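You operate a simulated robot arm through the tools that you are given. There is no shell and no other tool.

You are at the controls of a simulated two-armed robot. One attempt, no reset.

JOB
Bring up sharp rings at 40x on the grey microscope.
Fine: teal and analyser sliders in, ring lever in, light GOOD; focus with the fine knob alone.

The check looks at the end state, three seconds after you hand in, the way a careful person would. Anything else that was tipped, shoved, dropped, spilled or broken makes it a failure.

ROBOT AND FRAMES
Two 6-joint arms with fingered hands on one trunk that stands fixed in place. Base frame: the origin is at the foot of the trunk, x ahead of it, y to its left, z up. Lengths are in cm, angles in degrees, forces in N, time in s.
The left shoulder is at [2, 15.7, 82.9], the right one opposite. With the tool pointing down near the work surface each hand reaches from about 10 to 80 cm from the base axis, measured 20 degrees to its own side. Payload 4.1 kg a hand.
The TCP of each hand is the grasp point between the finger pads, 3.3 cm short of the fingertips. In the tool frame z runs along the fingers and y along their closing line. The gripper opens to 11.2 cm; its body begins 3.9 cm behind the TCP. The gripper is a hand of 4 fingers: y runs from the thumb to the fingers, the wrist lies at [-1.6, -11.8, -20] in the tool frame, and closing takes about 1.5 s.
Orientation is told as [roll, pitch, yaw] about the base's x, y, z axes, in that order, counted from this pose: with the fingers straight down and the wrist toward the robot, the tool's x, y and z point along [0, 1, 0], [1, 0, 0] and [0, 0, -1] of the base frame.

CONTROLS
- The arms move only by the tool apply_moves. It takes "left_deltas", "right_deltas" or both (then of equal length, played together; a hand with none holds still); each is a list that holds one entry, the list of rows, each a list of 6 numbers: the shift along the tool's x, y, z in cm, then the turn, a rotation vector about the tool's x, y, z in degrees. In form: [[[tx, ty, tz, rx, ry, rz], ...]]. A call has 1 to 20 rows; each row shifts and turns the commanded pose from where the row before left it, along the tool's axes as they then stand. "left_grip" and "right_grip" are, for a hand that has rows, the gripper command, from -1 (shut) to 1 (fully open), values between in proportion, set as the call begins (left out, the last holds). Rows are played at 5 a second. More than 5 cm and 8.6 degrees between two rows, or a gripper value outside its range, and nothing of the call is played. A pose out of reach is approached as far as the arm can. The call stops where the force on the tool passes 90 N (or 10 N more than at its start, if that is more) or the arm is blocked; 0.2 s more then pass. The fingers move at their own pace (about 7.2 cm/s each) and stop on an object; they squeeze with about 30 N. The grip force told is the motor's: it shows also when the fingers shut on nothing. Time passes only in rows, and 0.2 s behind the last, so rows that do not move let the fingers close. It gives the time, the measured TCP pose, the force on the tool (base axes), the opening and the grip force at its end, in the units of the frame above (readings bear some noise), with the torque about the TCP (base axes, N m) and any sound that the robot's microphone picked up.
- Cameras (640 x 400 px; columns grow to the right, rows downward): "scene" is now at [4.92, -3.14, 144.46]; the picture's right is [-0.37, -0.93, 0.00], its down [-0.54, 0.21, -0.82] and it looks along [0.76, -0.30, -0.58] (base axes); focal length 320 px, centre (320, 200). "left" rides on the left gripper at [-6.6, -8.9, -13] in its tool frame; the picture's right is [-0.79, -0.29, 0.54], its down [0.55, -0.71, 0.44] and it looks along [0.26, 0.64, 0.72] (tool axes); focal length 247 px, centre (320, 200). "right" rides on the right gripper at [6.6, -8.9, -13] in its tool frame; the picture's right is [-0.79, 0.29, -0.54], its down [-0.55, -0.71, 0.44] and it looks along [-0.26, 0.64, 0.72] (tool axes); focal length 247 px, centre (320, 200). There is no depth. A picture from a camera that has moved, and an enlarged one, comes with that camera's place and axes in the base frame and with its lens. The place of the scene camera against the robot may be out by one fixed shift of up to 1.8 cm in any direction.
- snapshot(camera): a new picture of that camera. It takes no simulated time.
- hand_shape(shape, hand): the hand has 4 fingers and takes this shape, open, in about a second: jaw (thumb against the fingers, like two jaws); tri (thumb and two fingers); tip (a fingertip pinch); poke (one finger out to press); point (the index stretched); flat (the hand flat); cup (the hand cupped); fist (a fist). The gripper value then closes the fingers along that shape, each until it touches; the sizes above hold for jaw. It gives what a move gives, with no picture.
- head_to(pan, tilt): turns the head with the scene camera to pan (to the left, within 86 degrees either way) and tilt (down, from -29 to 69), counted from straight ahead of the robot. It gives what a move gives.
- enlarge(camera, box): a new picture of the part [left, top, right, bottom] of that camera's present view, enlarged. It takes no simulated time.
- finish_job(): hands the job in; it is judged then, once.

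Nothing tells you positions but the pictures and the camera data. Unless the task says otherwise, let go and move clear before handing in.

The tools are called after "Emit:" as a command line: name --argument value ..., lists and objects as JSON in quotes. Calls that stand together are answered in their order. apply_moves: Moves the arms, as the interface text tells. Its arguments: {"type":"object","properties":{"left_deltas":{"type":"array","items":{"type":"array","items":{"type":"array","items":{"type":"number"}}}},"left_grip":{"type":"number"},"right_deltas":{"type":"array","items":{"type":"array","items":{"type":"array","items":{"type":"number"}}}},"right_grip":{"type":"number"}},"required":[]} The other tools are called the same way: hand_shape (shape, hand) gives the hand a shape; head_to (pan, tilt) turns the head that bears the scene camera; snapshot (camera) takes a picture; enlarge (camera, box) takes an enlarged picture of a part of a camera's view; finish_job () hands the job in.

At the start:

```text
time: 0.0
left_eef_pos: [31.6, -6.33, 126.87]
left_tool_rot: [0.0, 0.0, -31.2]
left_ft_force: [0.8, 0.3, 0.1]
left_wrist_torque: [0.0, -0.01, 0.03]
left_opening: 11.16
left_finger_force: 0.0
left_shape: jaw
right_eef_pos: [33.82, -38.45, 127.15]
right_tool_rot: [0.0, 0.1, -31.3]
right_ft_force: [0.3, 0.2, 0.1]
right_wrist_torque: [0.01, -0.01, 0.0]
right_opening: 11.12
right_finger_force: 0.0
right_shape: jaw
head pan, tilt (commanded): [-21.6, 35.4]
```

scene: 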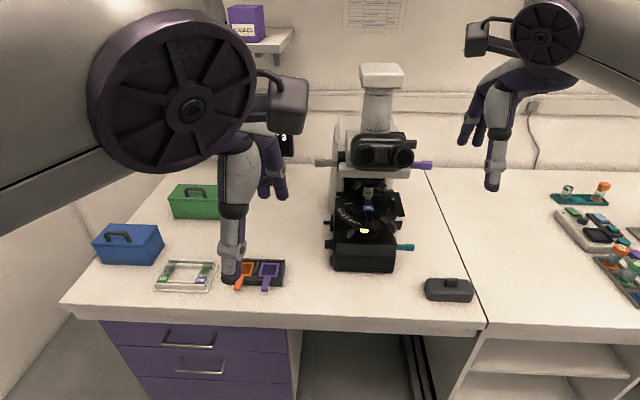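
right: 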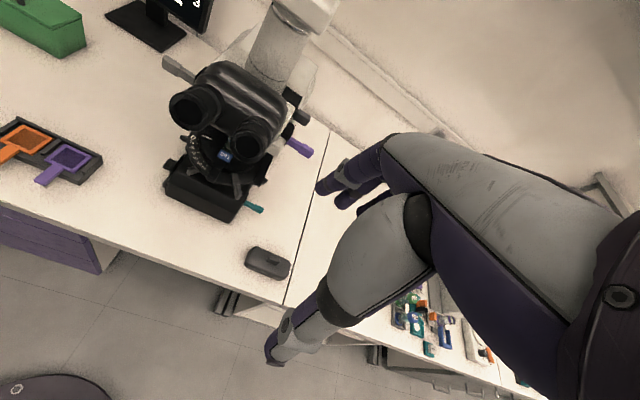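
left: 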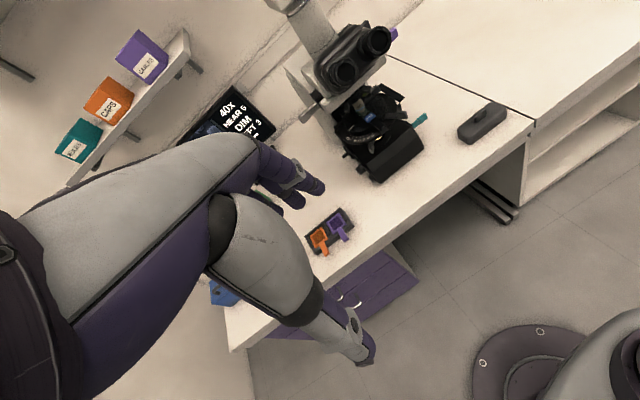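

I see a microscope on the bench in front of the robot, with a monitor behind the left arm, slider trays at the front left and a small grey box at right. I'll look closer before moving anything.

Emit:
enlarge --camera "scene" --box '[290, 50, 450, 290]'

Emit:
enlarge --camera "left" --box '[180, 60, 540, 285]'

Emit:
enlarge --camera "right" --box '[0, 0, 360, 300]'

Emit:
enlarge --camera "scene" --box '[80, 170, 320, 320]'

```text
1.67 times, centred on (370, 170) of scene
camera zoom: at [4.92, -3.14, 144.46], right [-0.37, -0.93, 0.0], down [-0.54, 0.21, -0.82], along [0.76, -0.3, -0.58], focal length 534 px, centre (237, 250)
```

zoom: 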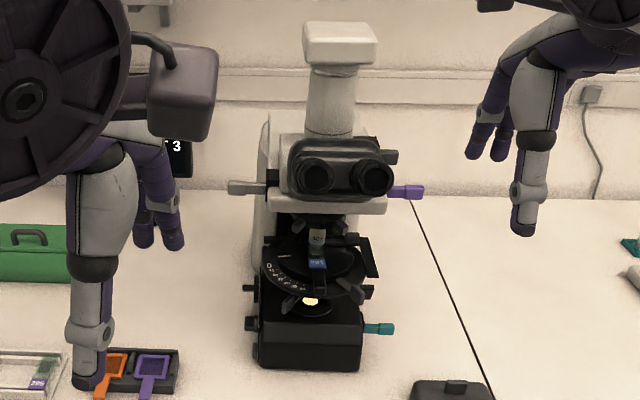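

```text
1.78 times, centred on (360, 172) of left
camera zoom: at [20.39, -7.32, 139.91], right [-0.66, -0.53, -0.54], down [-0.32, 0.84, -0.44], along [0.68, -0.11, -0.72], focal length 439 px, centre (249, 249)
```

zoom: 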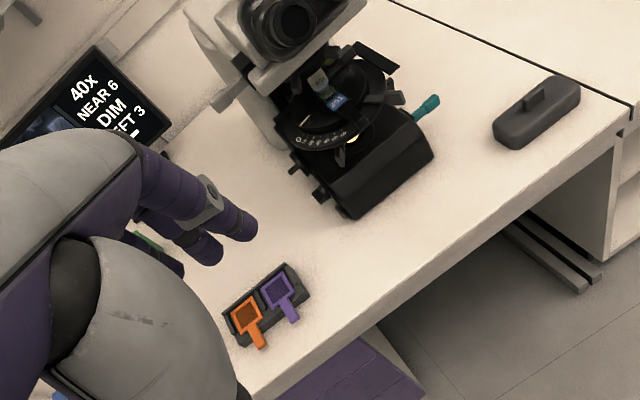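

```text
1.33 times, centred on (180, 150) of right
camera zoom: at [29.63, -28.11, 140.09], right [-0.17, -0.83, 0.54], down [-0.89, -0.1, -0.44], along [0.42, -0.55, -0.72], focal length 329 px, centre (507, 267)
```

zoom: 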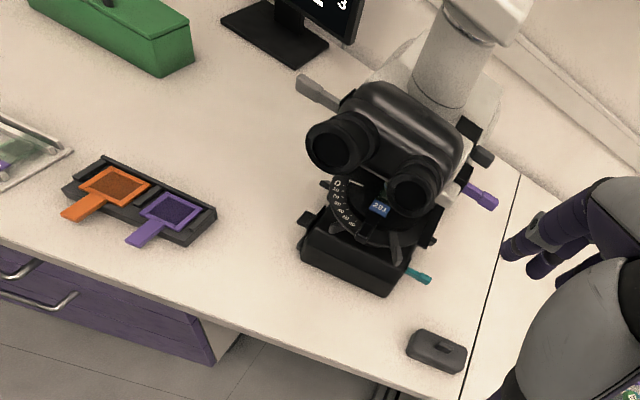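

```text
2.67 times, centred on (200, 245) of scene
camera zoom: at [4.92, -3.14, 144.46], right [-0.37, -0.93, 0.0], down [-0.54, 0.21, -0.82], along [0.76, -0.3, -0.58], focal length 855 px, centre (640, 80)
```

zoom: 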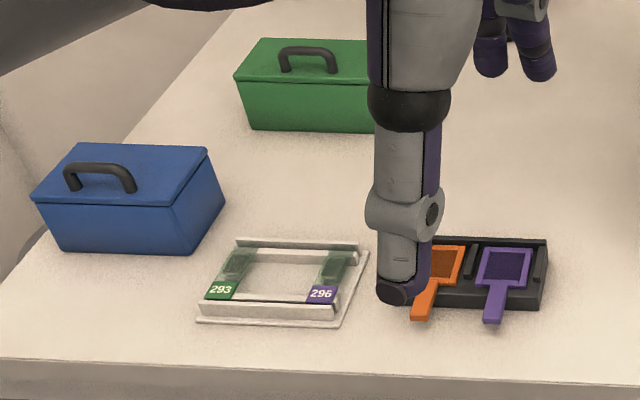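

The left arm blocks the monitor from the head camera. I'll draw the left hand back and to the left, well above everything, then look again.

Emit:
apply_moves --left_deltas '[[[2.9, -3.3, 0, 0, 0, 0], [2.9, -3.3, 0, 0, 0, 0], [2.9, -3.3, 0, 0, 0, 0], [2.9, -3.3, 0, 0, 0, 0], [2.9, -3.3, 0, 0, 0, 0], [2.9, -3.3, 0, 0, 0, 0], [2.9, -3.3, 0, 0, 0, 0]]]'

Emit:
snapshot --camera "scene"

Emit:
snapshot --camera "left"

```text
time: 1.6
left_eef_pos: [22.21, 22.89, 126.71]
left_tool_rot: [0.0, 0.0, -31.4]
left_ft_force: [0.9, -1.0, 0.7]
left_wrist_torque: [0.03, 0.02, -0.01]
left_opening: 11.15
left_finger_force: 0.1
left_shape: jaw
right_eef_pos: [33.75, -38.49, 127.14]
right_tool_rot: [0.0, -0.1, -31.3]
right_ft_force: [0.4, 0.1, 0.2]
right_wrist_torque: [0.03, -0.01, -0.01]
right_opening: 11.12
right_finger_force: 0.0
right_shape: jaw
head pan, tilt (commanded): [-21.6, 35.4]
```

```text
taken
camera scene: at [4.94, -3.19, 144.46], right [-0.37, -0.93, 0.0], down [-0.54, 0.21, -0.81], along [0.76, -0.3, -0.58], focal length 320 px, centre (320, 200)
```

scene: 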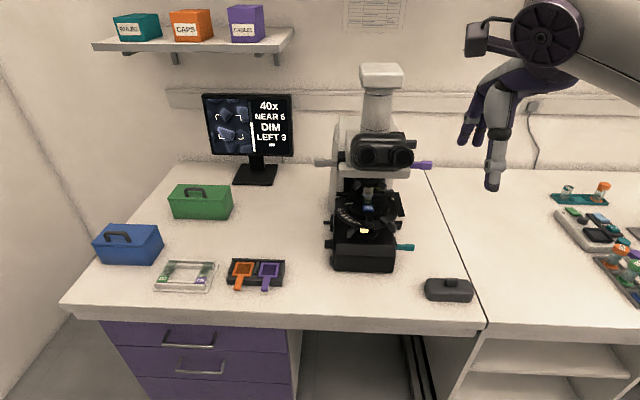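

```text
taken
camera left: at [11.2, 21.93, 139.78], right [-0.66, -0.53, -0.54], down [-0.32, 0.84, -0.44], along [0.68, -0.11, -0.72], focal length 247 px, centre (320, 200)
```

left: 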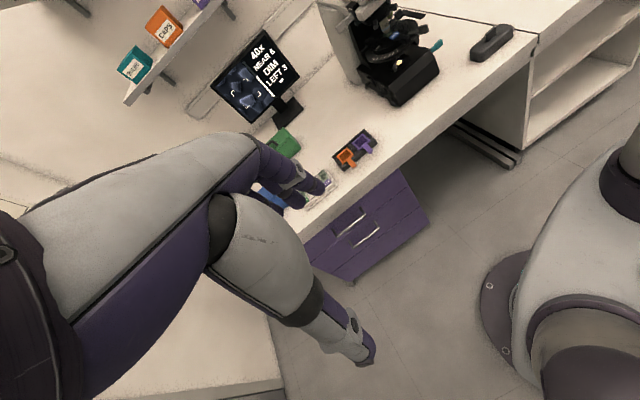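

Emit:
enlarge --camera "scene" --box '[198, 88, 298, 190]'

Emit:
enlarge --camera "scene" --box '[310, 120, 440, 200]'

Emit:
enlarge --camera "scene" --box '[310, 195, 440, 280]'

Emit:
enlarge --camera "scene" --box '[140, 245, 300, 305]'

Emit:
enlarge --camera "scene" --box '[340, 0, 410, 40]'

```text
3.92 times, centred on (248, 139) of scene
camera zoom: at [4.94, -3.19, 144.46], right [-0.37, -0.93, 0.0], down [-0.54, 0.21, -0.81], along [0.76, -0.3, -0.58], focal length 1257 px, centre (602, 439)
```

zoom: 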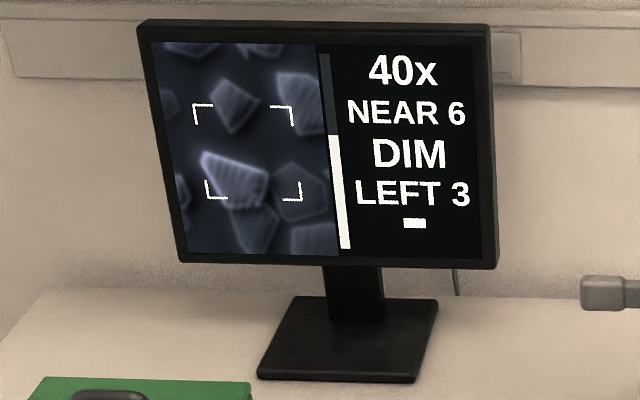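

```text
4.92 times, centred on (375, 160) of scene
camera zoom: at [4.94, -3.19, 144.46], right [-0.37, -0.93, 0.0], down [-0.54, 0.21, -0.81], along [0.76, -0.3, -0.58], focal length 1578 px, centre (49, 397)
```

zoom: 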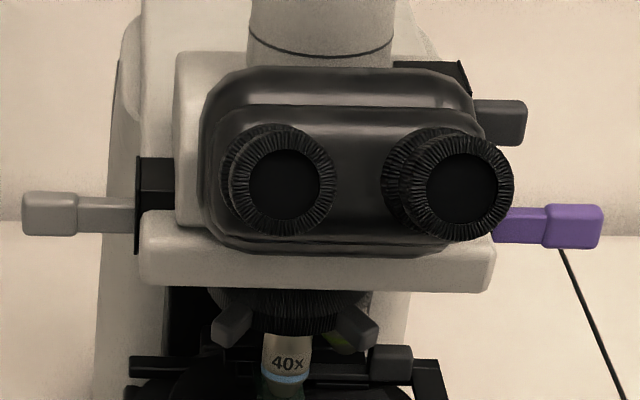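

```text
4.71 times, centred on (375, 238) of scene
camera zoom: at [4.94, -3.19, 144.46], right [-0.37, -0.93, 0.0], down [-0.54, 0.21, -0.81], along [0.76, -0.3, -0.58], focal length 1508 px, centre (61, 24)
```

zoom: 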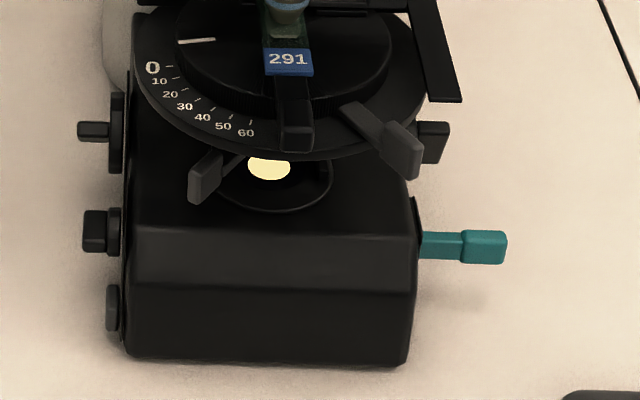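

```text
4.00 times, centred on (220, 275) of scene
camera zoom: at [4.94, -3.19, 144.46], right [-0.37, -0.93, 0.0], down [-0.54, 0.21, -0.81], along [0.76, -0.3, -0.58], focal length 1282 px, centre (720, -100)
```

zoom: 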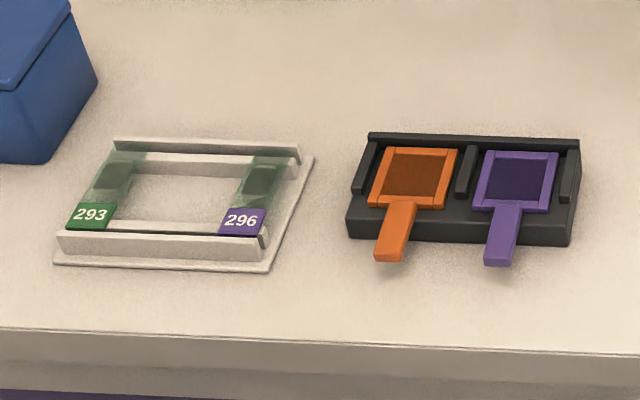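

```text
9.14 times, centred on (375, 20) of scene
camera zoom: at [4.94, -3.19, 144.46], right [-0.37, -0.93, 0.0], down [-0.54, 0.21, -0.81], along [0.76, -0.3, -0.58], focal length 2930 px, centre (-183, 1846)
```

zoom: 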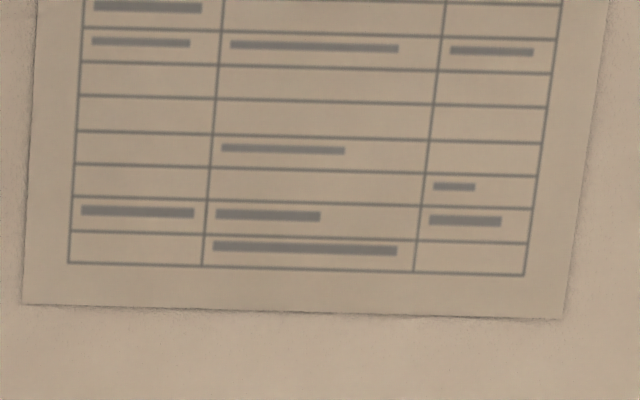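

The monitor reads 40x, NEAR 6, DIM, LEFT 3, and the 40x objective appears to be in place. The teal slider (base right), purple slider (head right) and grey lever (head left) all stick out. I'll look closely at the controls from the hand cameras next.

Emit:
enlarge --camera "right" --box '[150, 40, 330, 240]'

Emit:
enlarge --camera "left" --box '[310, 0, 530, 120]'

```text
2.00 times, centred on (240, 140) of right
camera zoom: at [29.66, -28.16, 140.07], right [-0.17, -0.83, 0.54], down [-0.89, -0.1, -0.44], along [0.42, -0.55, -0.72], focal length 494 px, centre (480, 320)
```

zoom: 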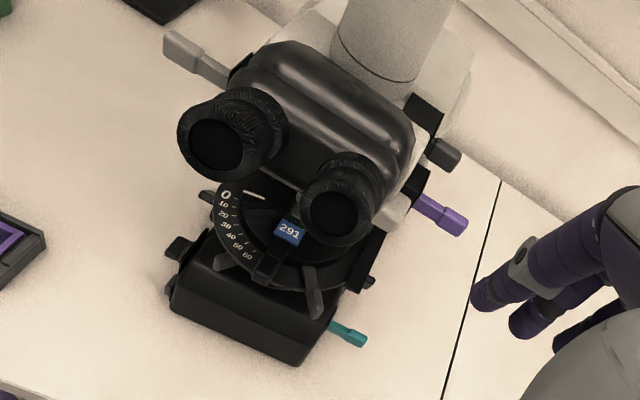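

```text
2.91 times, centred on (420, 60) of left
camera zoom: at [11.2, 21.93, 139.78], right [-0.66, -0.53, -0.54], down [-0.32, 0.84, -0.44], along [0.68, -0.11, -0.72], focal length 718 px, centre (29, 607)
```

zoom: 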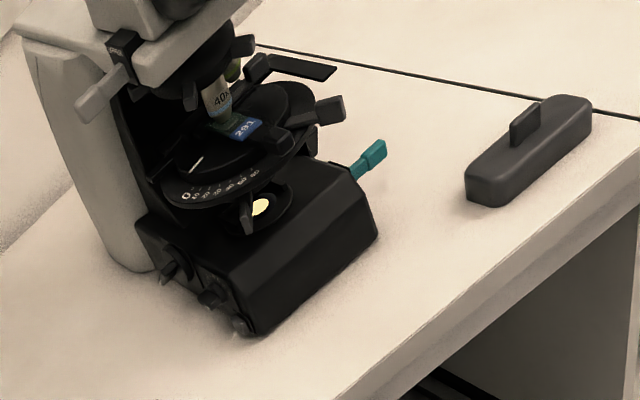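

Emit:
enlarge --camera "left" --box '[330, 0, 380, 40]'

Emit:
enlarge --camera "left" --box '[350, 60, 420, 120]'

Emit:
enlarge --camera "scene" --box '[325, 215, 350, 275]'

Emit:
enlarge --camera "right" --box '[250, 60, 320, 160]'

```text
10.00 times, centred on (355, 20) of left
camera zoom: at [11.2, 21.93, 139.78], right [-0.66, -0.53, -0.54], down [-0.32, 0.84, -0.44], along [0.68, -0.11, -0.72], focal length 2470 px, centre (-30, 2000)
```

zoom: 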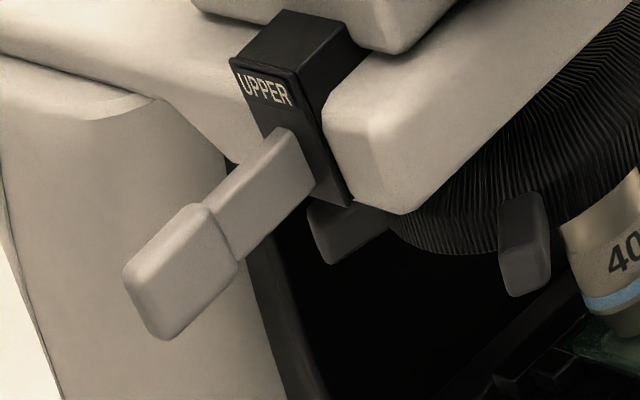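

```text
6.67 times, centred on (385, 90) of left
camera zoom: at [11.2, 21.93, 139.78], right [-0.66, -0.53, -0.54], down [-0.32, 0.84, -0.44], along [0.68, -0.11, -0.72], focal length 1646 px, centre (-113, 933)
```

zoom: 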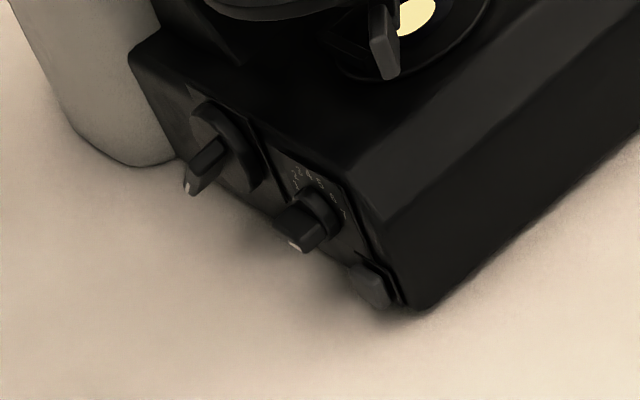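

```text
6.67 times, centred on (338, 245) of scene
camera zoom: at [4.94, -3.19, 144.46], right [-0.37, -0.93, 0.0], down [-0.54, 0.21, -0.81], along [0.76, -0.3, -0.58], focal length 2137 px, centre (203, -100)
```

zoom: 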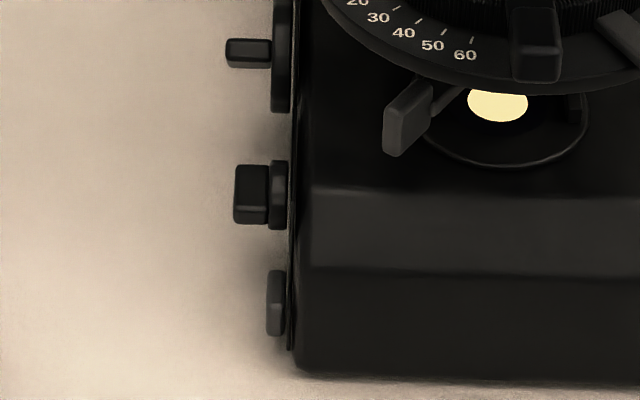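

```text
4.00 times, centred on (285, 110) of right
camera zoom: at [29.66, -28.16, 140.07], right [-0.17, -0.83, 0.54], down [-0.89, -0.1, -0.44], along [0.42, -0.55, -0.72], focal length 988 px, centre (460, 560)
```

zoom: 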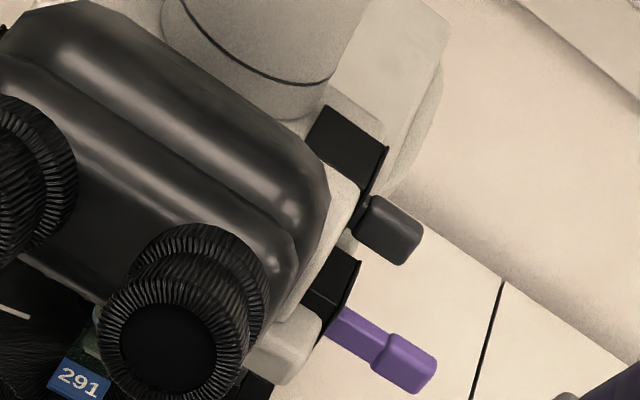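

The left-side grey lever is labelled UPPER, so it is probably the analyser, and I need to read the labels on the right. I'll turn both hands to point forward, one on either side and clear of the microscope, so their cameras see its sides.

Emit:
apply_moves --left_deltas '[[[-2, 4.2, 1.7, 0, 0, 0], [-2, 4.2, 1.7, 0, 0, 0], [-2, 4.2, 1.7, 0, 0, 0], [-2, 4.2, 1.7, 0, 0, 0], [-2, 4.2, 1.7, 0, 0, 0], [0, 0, 0, -4.62, 4.62, 4.62], [0, 0, 0, -4.62, 4.62, 4.62], [0, 0, 0, -4.62, 4.62, 4.62], [0, 0, 0, -4.62, 4.62, 4.62], [0, 0, 0, -4.62, 4.62, 4.62], [0, 0, 0, -4.62, 4.62, 4.62], [0, 0, 0, -4.62, 4.62, 4.62], [0, 0, 0, -4.62, 4.62, 4.62], [0, 0, 0, -4.62, 4.62, 4.62], [0, 0, 0, -4.62, 4.62, 4.62], [0, 0, 0, -4.62, 4.62, 4.62], [0, 0, 0, -4.62, 4.62, 4.62], [0, 0, 0, -4.62, 4.62, 4.62], [0, 0, 0, -4.62, 4.62, 4.62], [0, 0, 0, -4.62, 4.62, 4.62]]]' --right_deltas '[[[-3.5, 0, 2, 0, 0, 0], [-3.5, 0, 2, 0, 0, 0], [-3.5, 0, 2, 0, 0, 0], [-3.5, 0, 2, 0, 0, 0], [0, 0, 0, 0, 0, 0], [0, 0, 0, -4.62, -4.62, -4.62], [0, 0, 0, -4.62, -4.62, -4.62], [0, 0, 0, -4.62, -4.62, -4.62], [0, 0, 0, -4.62, -4.62, -4.62], [0, 0, 0, -4.62, -4.62, -4.62], [0, 0, 0, -4.62, -4.62, -4.62], [0, 0, 0, -4.62, -4.62, -4.62], [0, 0, 0, -4.62, -4.62, -4.62], [0, 0, 0, -4.62, -4.62, -4.62], [0, 0, 0, -4.62, -4.62, -4.62], [0, 0, 0, -4.62, -4.62, -4.62], [0, 0, 0, -4.62, -4.62, -4.62], [0, 0, 0, -4.62, -4.62, -4.62], [0, 0, 0, -4.62, -4.62, -4.62], [0, 0, 0, -4.62, -4.62, -4.62]]]'

Emit:
snapshot --camera "scene"

Emit:
snapshot --camera "left"

Emit:
snapshot --camera "right"

```text
time: 5.8
left_eef_pos: [17.29, -7.37, 128.26]
left_tool_rot: [86.5, -3.9, -115.7]
left_ft_force: [0.2, -0.3, 0.4]
left_wrist_torque: [-0.04, -0.01, 0.04]
left_opening: 11.17
left_finger_force: 0.0
left_shape: jaw
left hand out of reach, approached as far as the arm can: row 12, 13, 14, 15, 16, 17, 18, 19, 20
right_eef_pos: [26.54, -50.27, 119.11]
right_tool_rot: [-48.5, -19.4, 17.2]
right_ft_force: [-0.5, -0.3, -0.8]
right_wrist_torque: [0.03, -0.05, 0.02]
right_opening: 11.17
right_finger_force: 0.0
right_shape: jaw
right hand out of reach, approached as far as the arm can: row 14, 15, 16, 17, 18, 19, 20
head pan, tilt (commanded): [-21.6, 35.4]
```

```text
taken
camera scene: at [4.92, -3.15, 144.46], right [-0.37, -0.93, 0.0], down [-0.54, 0.21, -0.82], along [0.76, -0.3, -0.58], focal length 320 px, centre (320, 200)
```

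scene: 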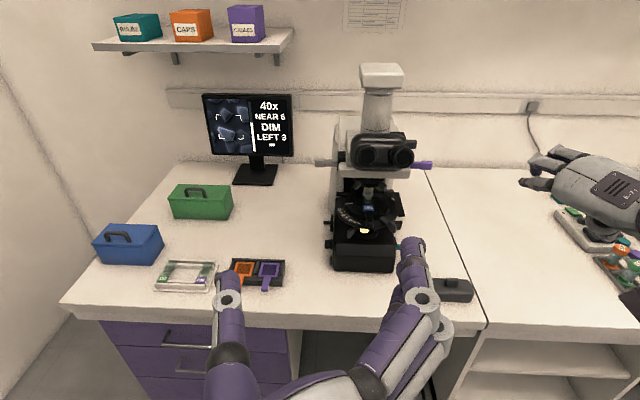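

```text
taken
camera left: at [8.94, 6.04, 121.89], right [0.54, 0.0, -0.84], down [0.74, 0.47, 0.48], along [0.39, -0.88, 0.26], focal length 247 px, centre (320, 200)
```

left: 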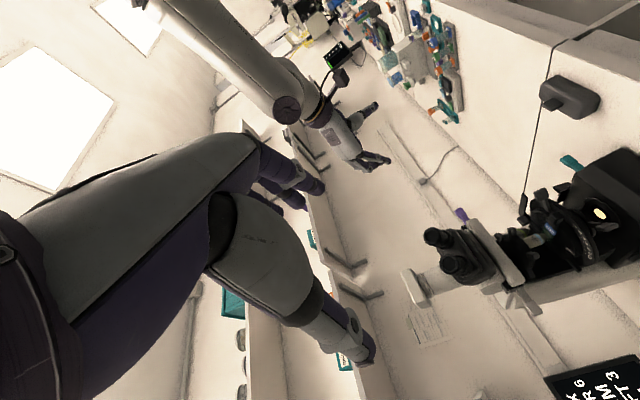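

```text
taken
camera right: at [13.24, -39.66, 119.63], right [-0.01, -0.13, 0.99], down [-0.47, -0.87, -0.12], along [0.88, -0.47, -0.06], focal length 247 px, centre (320, 200)
```

right: 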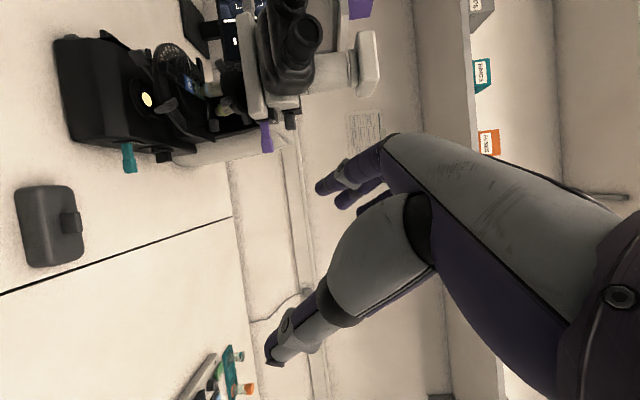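

The right camera now sees the microscope's right side. I'll read the labels there.

Emit:
enlarge --camera "right" --box '[230, 60, 330, 160]'

Emit:
enlarge --camera "right" --box '[40, 20, 240, 180]'

Emit:
enlarge --camera "left" --box '[400, 140, 640, 320]'

```text
4.00 times, centred on (280, 110) of right
camera zoom: at [13.24, -39.66, 119.63], right [-0.01, -0.13, 0.99], down [-0.47, -0.87, -0.12], along [0.88, -0.47, -0.06], focal length 988 px, centre (480, 560)
```

zoom: 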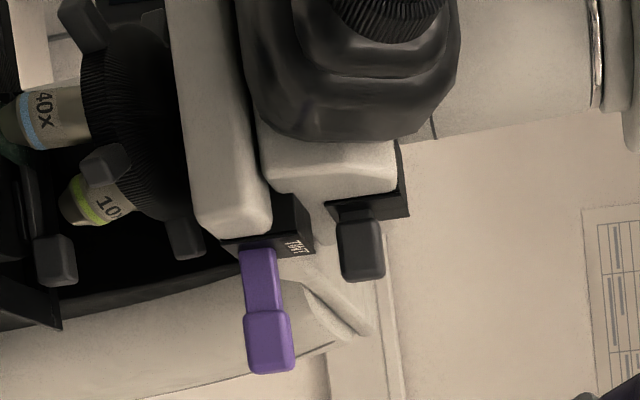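

```text
2.50 times, centred on (140, 100) of right
camera zoom: at [13.24, -39.66, 119.63], right [-0.01, -0.13, 0.99], down [-0.47, -0.87, -0.12], along [0.88, -0.47, -0.06], focal length 617 px, centre (770, 450)
```

zoom: 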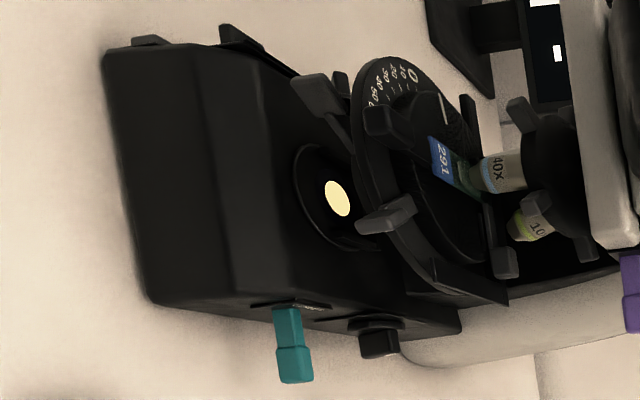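

```text
2.22 times, centred on (520, 230) of left
camera zoom: at [8.94, 6.04, 121.89], right [0.54, 0.0, -0.84], down [0.74, 0.47, 0.48], along [0.39, -0.88, 0.26], focal length 549 px, centre (-124, 133)
```

zoom: 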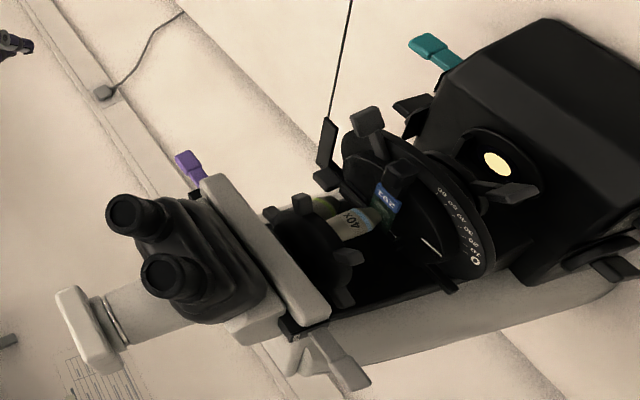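

Emit:
enlarge --camera "right" --box '[295, 112, 320, 130]'

Emit:
enlarge --camera "right" --box '[300, 95, 345, 135]'

Emit:
enlarge --camera "right" --box '[115, 125, 215, 175]'

Emit:
enlarge --camera "left" --box '[500, 260, 550, 320]'

Emit:
enlarge --camera "right" --box '[140, 30, 220, 120]'

```text
16.00 times, centred on (308, 121) of right
camera zoom: at [13.24, -39.66, 119.63], right [-0.01, -0.13, 0.99], down [-0.47, -0.87, -0.12], along [0.88, -0.47, -0.06], focal length 3952 px, centre (520, 1464)
```

zoom: 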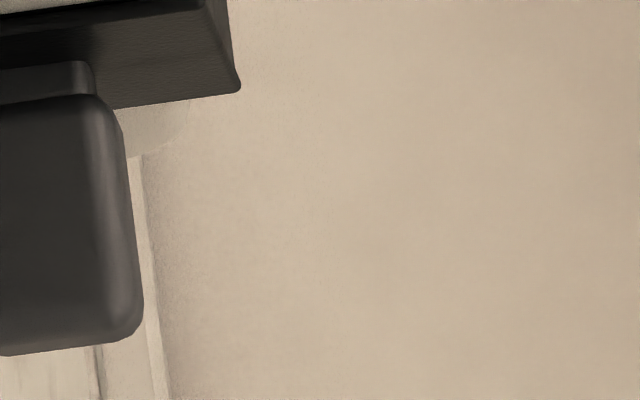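

```text
10.00 times, centred on (322, 115) of right
camera zoom: at [13.24, -39.66, 119.63], right [-0.01, -0.13, 0.99], down [-0.47, -0.87, -0.12], along [0.88, -0.47, -0.06], focal length 2470 px, centre (295, 1050)
```

zoom: 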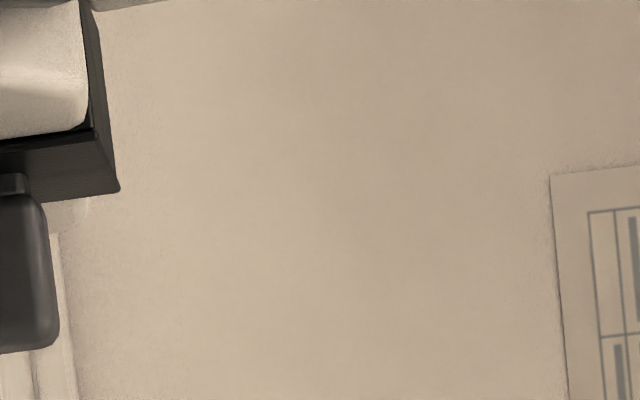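

```text
6.40 times, centred on (165, 150) of right
camera zoom: at [13.24, -39.66, 119.63], right [-0.01, -0.13, 0.99], down [-0.47, -0.87, -0.12], along [0.88, -0.47, -0.06], focal length 1581 px, centre (1312, 520)
```

zoom: 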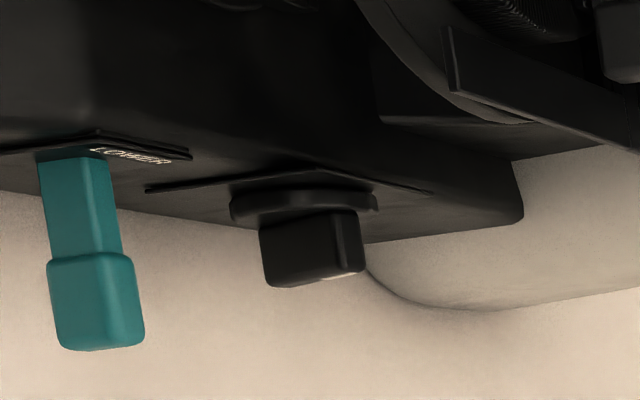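

```text
6.67 times, centred on (525, 290) of left
camera zoom: at [8.94, 6.04, 121.89], right [0.54, 0.0, -0.84], down [0.74, 0.47, 0.48], along [0.39, -0.88, 0.26], focal length 1646 px, centre (-1047, -400)
```

zoom: 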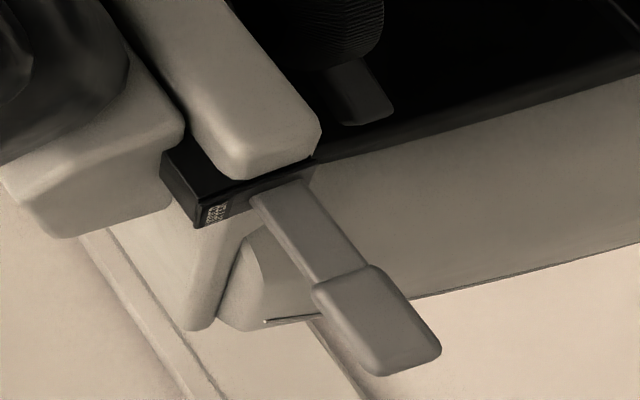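

```text
4.44 times, centred on (180, 75) of right
camera zoom: at [13.24, -39.66, 119.63], right [-0.01, -0.13, 0.99], down [-0.47, -0.87, -0.12], along [0.88, -0.47, -0.06], focal length 1098 px, centre (942, 756)
```

zoom: 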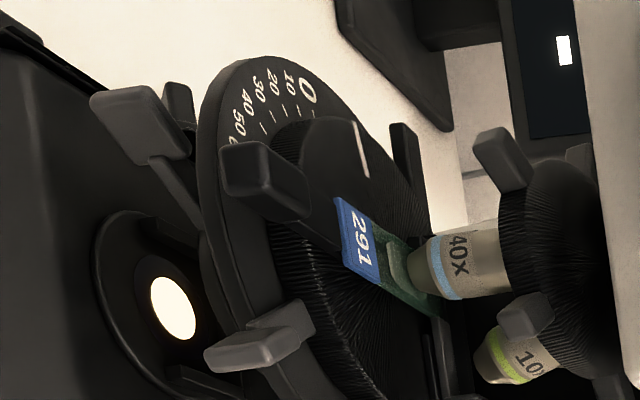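

Emit:
enlarge --camera "right" --box '[258, 110, 284, 128]'

Emit:
enlarge --camera "right" --box '[270, 90, 310, 135]'

Emit:
enlarge --camera "right" --box '[125, 138, 160, 155]'

Emit:
enlarge --camera "left" --box '[560, 190, 640, 280]'

```text
16.00 times, centred on (271, 119) of right
camera zoom: at [13.24, -39.66, 119.63], right [-0.01, -0.13, 0.99], down [-0.47, -0.87, -0.12], along [0.88, -0.47, -0.06], focal length 3952 px, centre (1104, 1496)
```

zoom: 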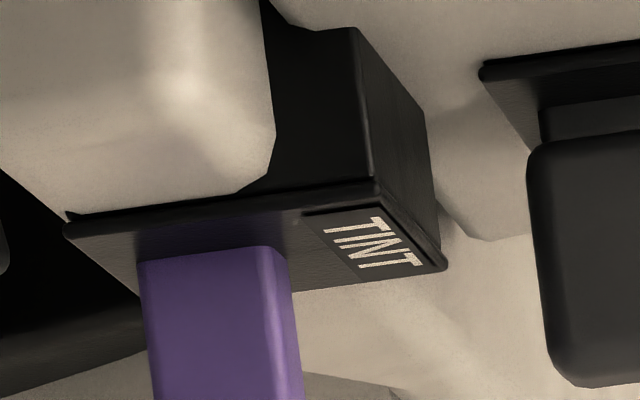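

```text
8.89 times, centred on (290, 112) of right
camera zoom: at [13.24, -39.66, 119.63], right [-0.01, -0.13, 0.99], down [-0.47, -0.87, -0.12], along [0.88, -0.47, -0.06], focal length 2195 px, centre (587, 978)
```

zoom: 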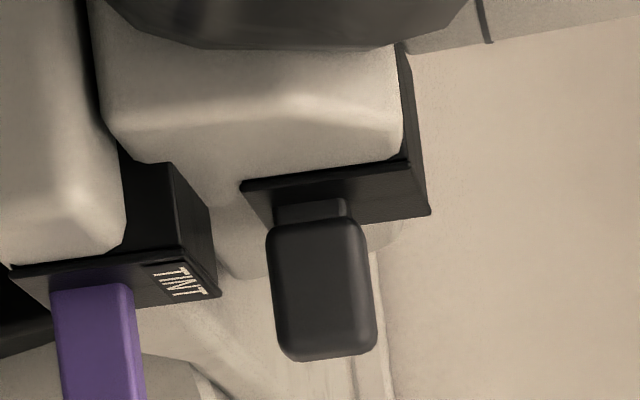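

```text
16.00 times, centred on (142, 146) of right
camera zoom: at [13.24, -39.66, 119.63], right [-0.01, -0.13, 0.99], down [-0.47, -0.87, -0.12], along [0.88, -0.47, -0.06], focal length 3952 px, centre (3160, 1056)
```

zoom: 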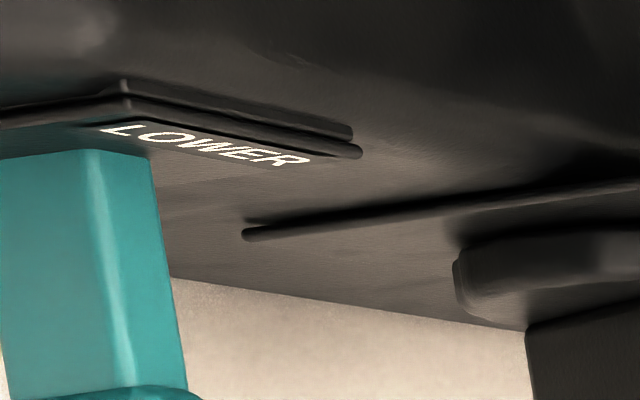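

```text
4.44 times, centred on (600, 235) of left
camera zoom: at [8.94, 6.04, 121.89], right [0.54, 0.0, -0.84], down [0.74, 0.47, 0.48], along [0.39, -0.88, 0.26], focal length 1098 px, centre (-924, 44)
```

zoom: 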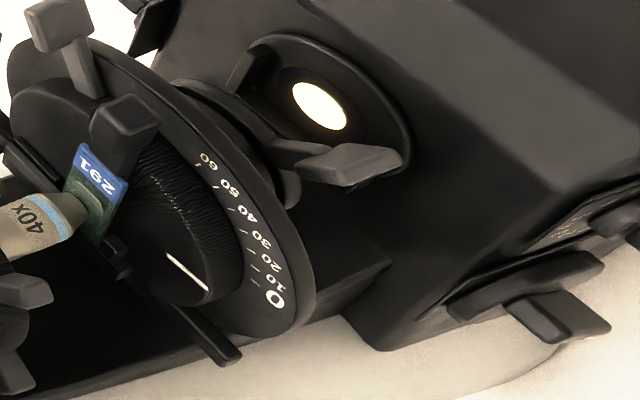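

LOWER is the teal slider, UPPER is the grey slider (analyser), and purple is TINT, which stays as it is. Next I need to identify the ring lever and which knobs are fine focus and light.

Emit:
enlarge --camera "scene" --box '[395, 130, 435, 180]'

Emit:
enlarge --camera "scene" --box '[335, 205, 415, 245]'

Emit:
enlarge --camera "scene" --box '[385, 185, 415, 225]'

Emit:
enlarge --camera "scene" --box '[330, 165, 410, 215]'

Emit:
enlarge --camera "left" --box '[600, 225, 640, 255]'

```text
8.00 times, centred on (415, 155) of scene
camera zoom: at [4.92, -3.15, 144.46], right [-0.37, -0.93, 0.0], down [-0.54, 0.21, -0.82], along [0.76, -0.3, -0.58], focal length 2564 px, centre (-440, 560)
```

zoom: 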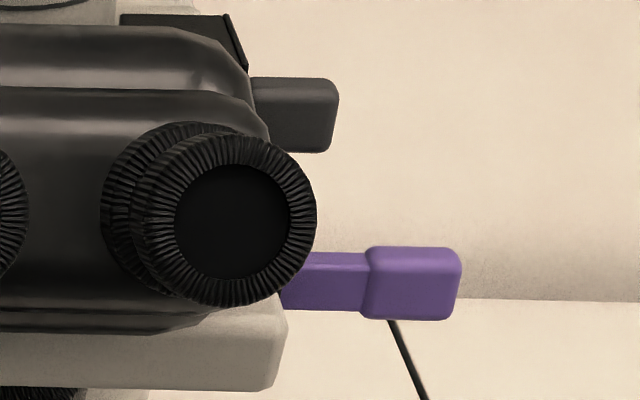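

```text
8.00 times, centred on (375, 225) of scene
camera zoom: at [4.92, -3.15, 144.46], right [-0.37, -0.93, 0.0], down [-0.54, 0.21, -0.82], along [0.76, -0.3, -0.58], focal length 2564 px, centre (-120, 0)
```

zoom: 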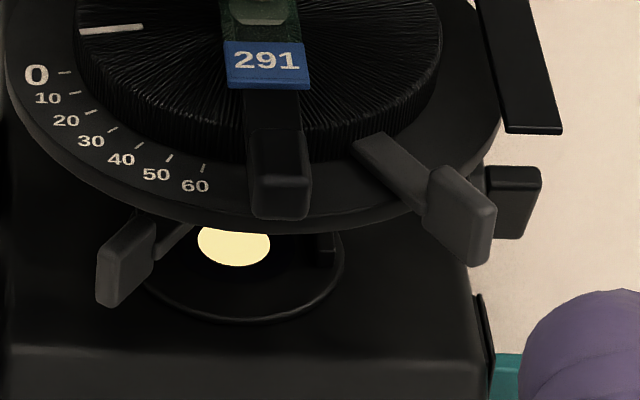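

```text
10.00 times, centred on (400, 205) of scene
camera zoom: at [4.92, -3.15, 144.46], right [-0.37, -0.93, 0.0], down [-0.54, 0.21, -0.82], along [0.76, -0.3, -0.58], focal length 3205 px, centre (-480, 150)
```

zoom: 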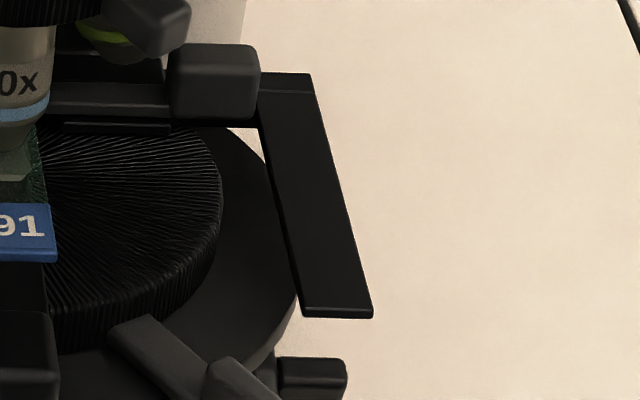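

```text
8.00 times, centred on (370, 190) of scene
camera zoom: at [4.92, -3.15, 144.46], right [-0.37, -0.93, 0.0], down [-0.54, 0.21, -0.82], along [0.76, -0.3, -0.58], focal length 2564 px, centre (-80, 280)
```

zoom: 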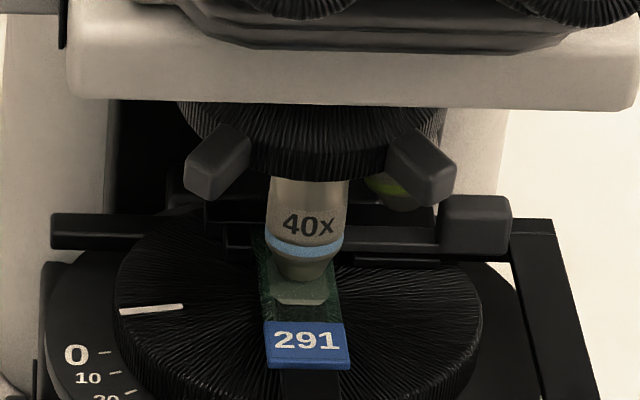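

```text
13.33 times, centred on (620, 240) of left
camera zoom: at [8.94, 6.04, 121.89], right [0.54, 0.0, -0.84], down [0.74, 0.47, 0.48], along [0.39, -0.88, 0.26], focal length 3293 px, centre (-3680, -333)
```

zoom: 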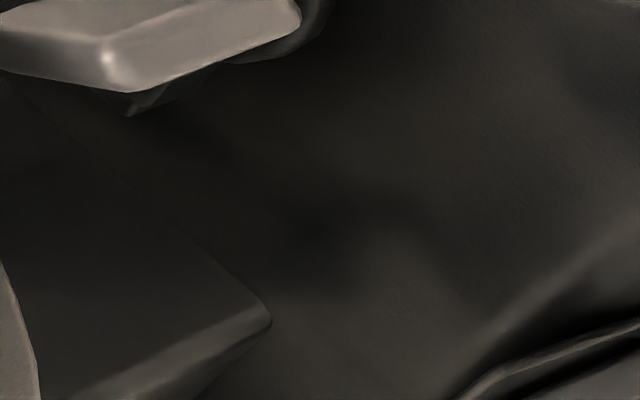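

I need to see the knobs on the microscope's left side. I'll turn the left hand to point down again, with its camera looking to the right.

Emit:
apply_moves --left_deltas '[[[0, 0, 0, 0, -8.2, 0], [0, 0, 0, 0, -8.2, 0], [0, 0, 0, 0, -8.2, 0], [0, 0, 0, 0, -8.2, 0], [0, 0, 0, 0, -8.2, 0], [0, 0, 0, 0, -8.2, 0], [0, 0, 0, 0, -8.2, 0], [0, 0, 0, 0, -8.2, 0], [0, 0, 0, 0, -8.2, 0], [0, 0, 0, 0, -8.2, 0], [0, 0, 0, 0, -8.2, 0]]]'

Emit:
snapshot --camera "left"

```text
time: 8.2
left_eef_pos: [17.65, -7.38, 129.34]
left_tool_rot: [0.6, -5.2, -115.9]
left_ft_force: [0.5, -0.4, 0.5]
left_wrist_torque: [-0.03, -0.02, -0.01]
left_opening: 11.18
left_finger_force: 0.1
left_shape: jaw
left hand out of reach, approached as far as the arm can: row 2
right_eef_pos: [26.58, -50.35, 119.17]
right_tool_rot: [-48.4, -19.5, 17.2]
right_ft_force: [0.1, 0.2, -0.2]
right_wrist_torque: [0.02, 0.0, 0.01]
right_opening: 11.19
right_finger_force: 0.1
right_shape: jaw
head pan, tilt (commanded): [-21.6, 35.4]
```

```text
taken
camera left: at [15.88, 4.6, 141.39], right [-0.6, 0.55, -0.57], down [0.79, 0.36, -0.49], along [-0.07, -0.75, -0.66], focal length 247 px, centre (320, 200)
```

left: 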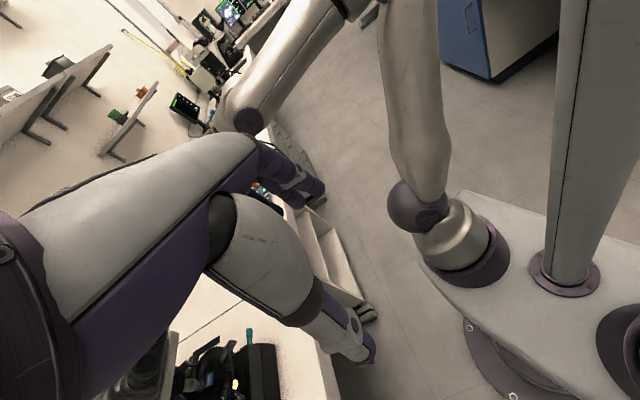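

Emit:
apply_moves --left_deltas '[[[2.4, -1.84, 2.5, 0, 0, 0], [2.4, -1.84, 2.5, 0, 0, 0], [2.4, -1.84, 2.5, 0, 0, 0], [2.4, -1.84, 2.5, 0, 0, 0], [2.4, -1.84, 2.5, 0, 0, 0], [2.4, -1.84, 2.5, 0, 0, 0], [2.4, -1.84, 2.5, 0, 0, 0], [2.4, -1.84, 2.5, 0, 0, 0], [2.4, -1.84, 2.5, 0, 0, 0], [2.4, -1.84, 2.5, 0, 0, 0], [2.4, -1.84, 2.5, 0, 0, 0], [2.4, -1.84, 2.5, 0, 0, 0]]]'

Emit:
snapshot --camera "left"

Emit:
snapshot --camera "scene"

```text
time: 10.8
left_eef_pos: [52.45, -2.48, 97.85]
left_tool_rot: [0.9, -5.2, -115.7]
left_ft_force: [-1.1, 0.1, 1.0]
left_wrist_torque: [0.01, -0.04, 0.01]
left_opening: 11.17
left_finger_force: 0.1
left_shape: jaw
right_eef_pos: [26.53, -50.39, 119.12]
right_tool_rot: [-48.5, -19.4, 17.2]
right_ft_force: [-0.2, 0.4, 0.7]
right_wrist_torque: [0.02, -0.03, 0.02]
right_opening: 11.15
right_finger_force: 0.1
right_shape: jaw
head pan, tilt (commanded): [-21.6, 35.4]
```

```text
taken
camera left: at [50.62, 9.48, 110.03], right [-0.6, 0.55, -0.57], down [0.79, 0.36, -0.49], along [-0.06, -0.75, -0.66], focal length 247 px, centre (320, 200)
```

left: 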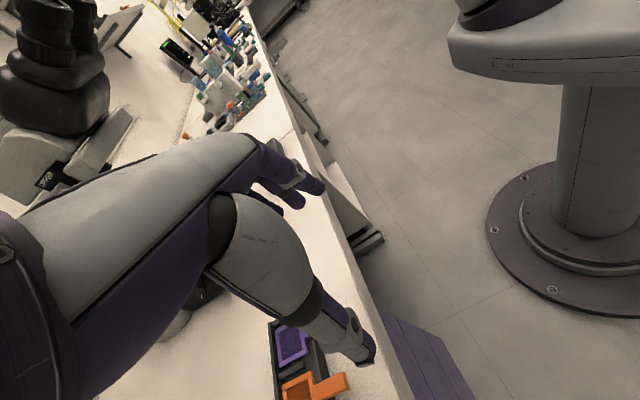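

```text
taken
camera scene: at [4.87, -3.14, 144.46], right [-0.37, -0.93, 0.0], down [-0.54, 0.21, -0.82], along [0.76, -0.3, -0.58], focal length 320 px, centre (320, 200)
```

scene: 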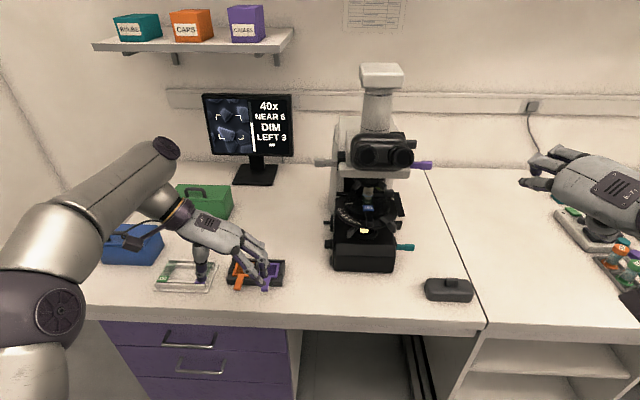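

Emit:
apply_moves --left_deltas '[[[0, 0, 0, 0, 0, -8.5], [0, 0, 0, 0, 0, -8.5], [0, 0, 0, 0, 0, -8.5], [0, 0, 0, 0, 0, -8.5], [0, 0, 0, 0, 0, -8.5]]]'

Emit:
snapshot --camera "left"

```text
time: 12.0
left_eef_pos: [52.43, -2.8, 97.78]
left_tool_rot: [-2.8, -4.4, -73.0]
left_ft_force: [-0.6, 1.1, -0.3]
left_wrist_torque: [-0.01, 0.01, 0.03]
left_opening: 11.18
left_finger_force: 0.1
left_shape: jaw
right_eef_pos: [26.5, -50.38, 119.1]
right_tool_rot: [-48.4, -19.4, 17.2]
right_ft_force: [0.6, -0.2, 0.5]
right_wrist_torque: [0.0, 0.01, 0.0]
right_opening: 11.18
right_finger_force: 0.1
right_shape: jaw
head pan, tilt (commanded): [-21.6, 35.4]
```

```text
taken
camera left: at [43.82, 5.08, 110.43], right [-0.86, 0.0, -0.52], down [0.31, 0.8, -0.52], along [0.42, -0.6, -0.68], focal length 247 px, centre (320, 200)
```

left: 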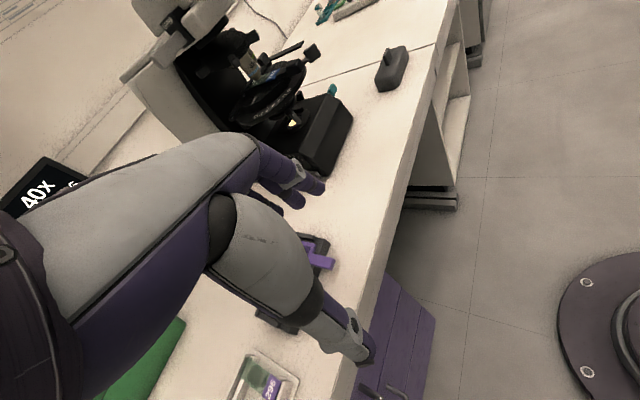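

Emit:
apply_moves --left_deltas '[[[0, 0, 0, 0, 0, -8.5], [0, 0, 0, 0, 0, -8.5], [0, 0, 0, 0, 0, -8.5]]]'

Emit:
snapshot --camera "left"

```text
time: 12.8
left_eef_pos: [52.51, -2.7, 97.86]
left_tool_rot: [-4.4, -2.7, -47.6]
left_ft_force: [0.7, 0.9, -1.2]
left_wrist_torque: [-0.01, 0.01, 0.01]
left_opening: 11.19
left_finger_force: 0.2
left_shape: jaw
right_eef_pos: [26.67, -50.35, 119.19]
right_tool_rot: [-48.5, -19.4, 17.2]
right_ft_force: [0.4, 0.2, 0.1]
right_wrist_torque: [0.0, 0.01, -0.03]
right_opening: 11.17
right_finger_force: 0.1
right_shape: jaw
head pan, tilt (commanded): [-21.6, 35.4]
```

```text
taken
camera left: at [41.82, 0.62, 110.86], right [-0.79, -0.37, -0.49], down [-0.08, 0.86, -0.51], along [0.61, -0.36, -0.71], focal length 247 px, centre (320, 200)
```

left: 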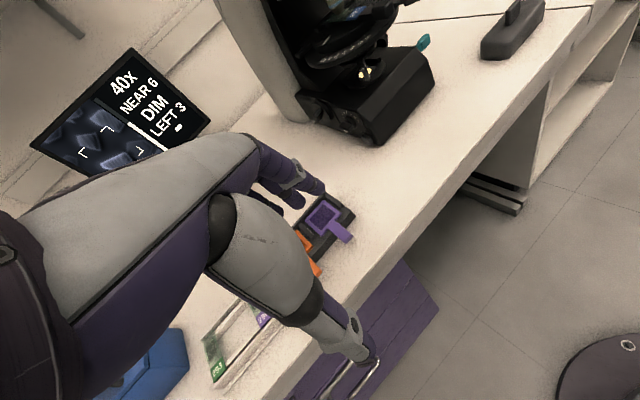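

Emit:
enlarge --camera "left" --box '[285, 60, 445, 160]'

Emit:
enlarge --camera "left" --box '[295, 85, 375, 145]'

Emit:
enlarge --camera "left" --box '[330, 95, 380, 130]'

```text
4.00 times, centred on (365, 110) of left
camera zoom: at [41.82, 0.62, 110.86], right [-0.79, -0.37, -0.49], down [-0.08, 0.86, -0.51], along [0.61, -0.36, -0.71], focal length 988 px, centre (140, 560)
```

zoom: 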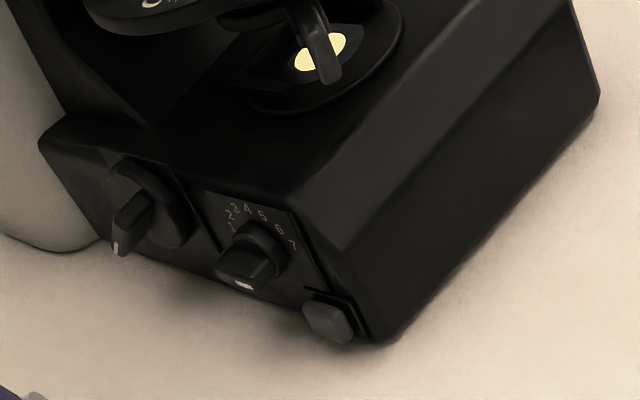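

```text
6.67 times, centred on (335, 115) of left
camera zoom: at [41.82, 0.62, 110.86], right [-0.79, -0.37, -0.49], down [-0.08, 0.86, -0.51], along [0.61, -0.36, -0.71], focal length 1646 px, centre (220, 767)
```

zoom: 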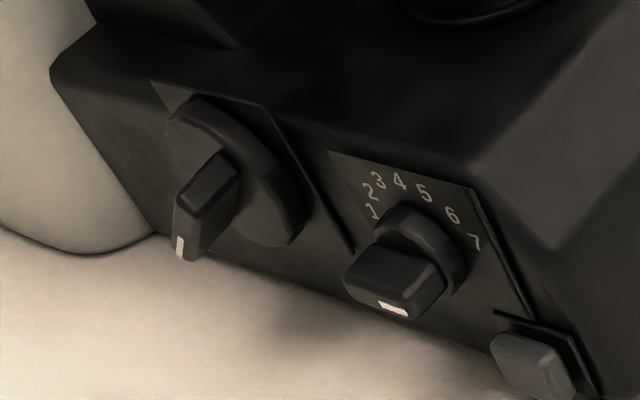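

```text
11.43 times, centred on (355, 112) of left
camera zoom: at [41.82, 0.62, 110.86], right [-0.79, -0.37, -0.49], down [-0.08, 0.86, -0.51], along [0.61, -0.36, -0.71], focal length 2823 px, centre (-80, 1200)
```

zoom: 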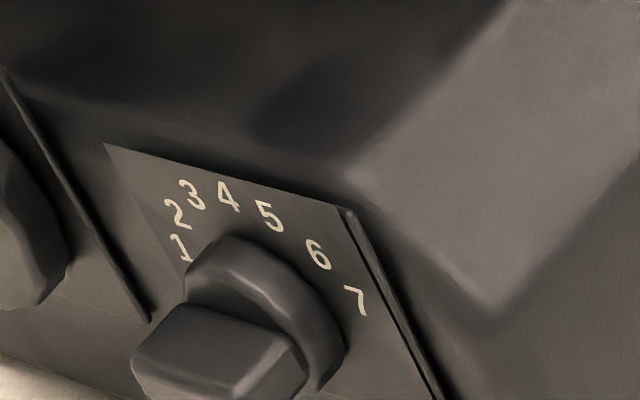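

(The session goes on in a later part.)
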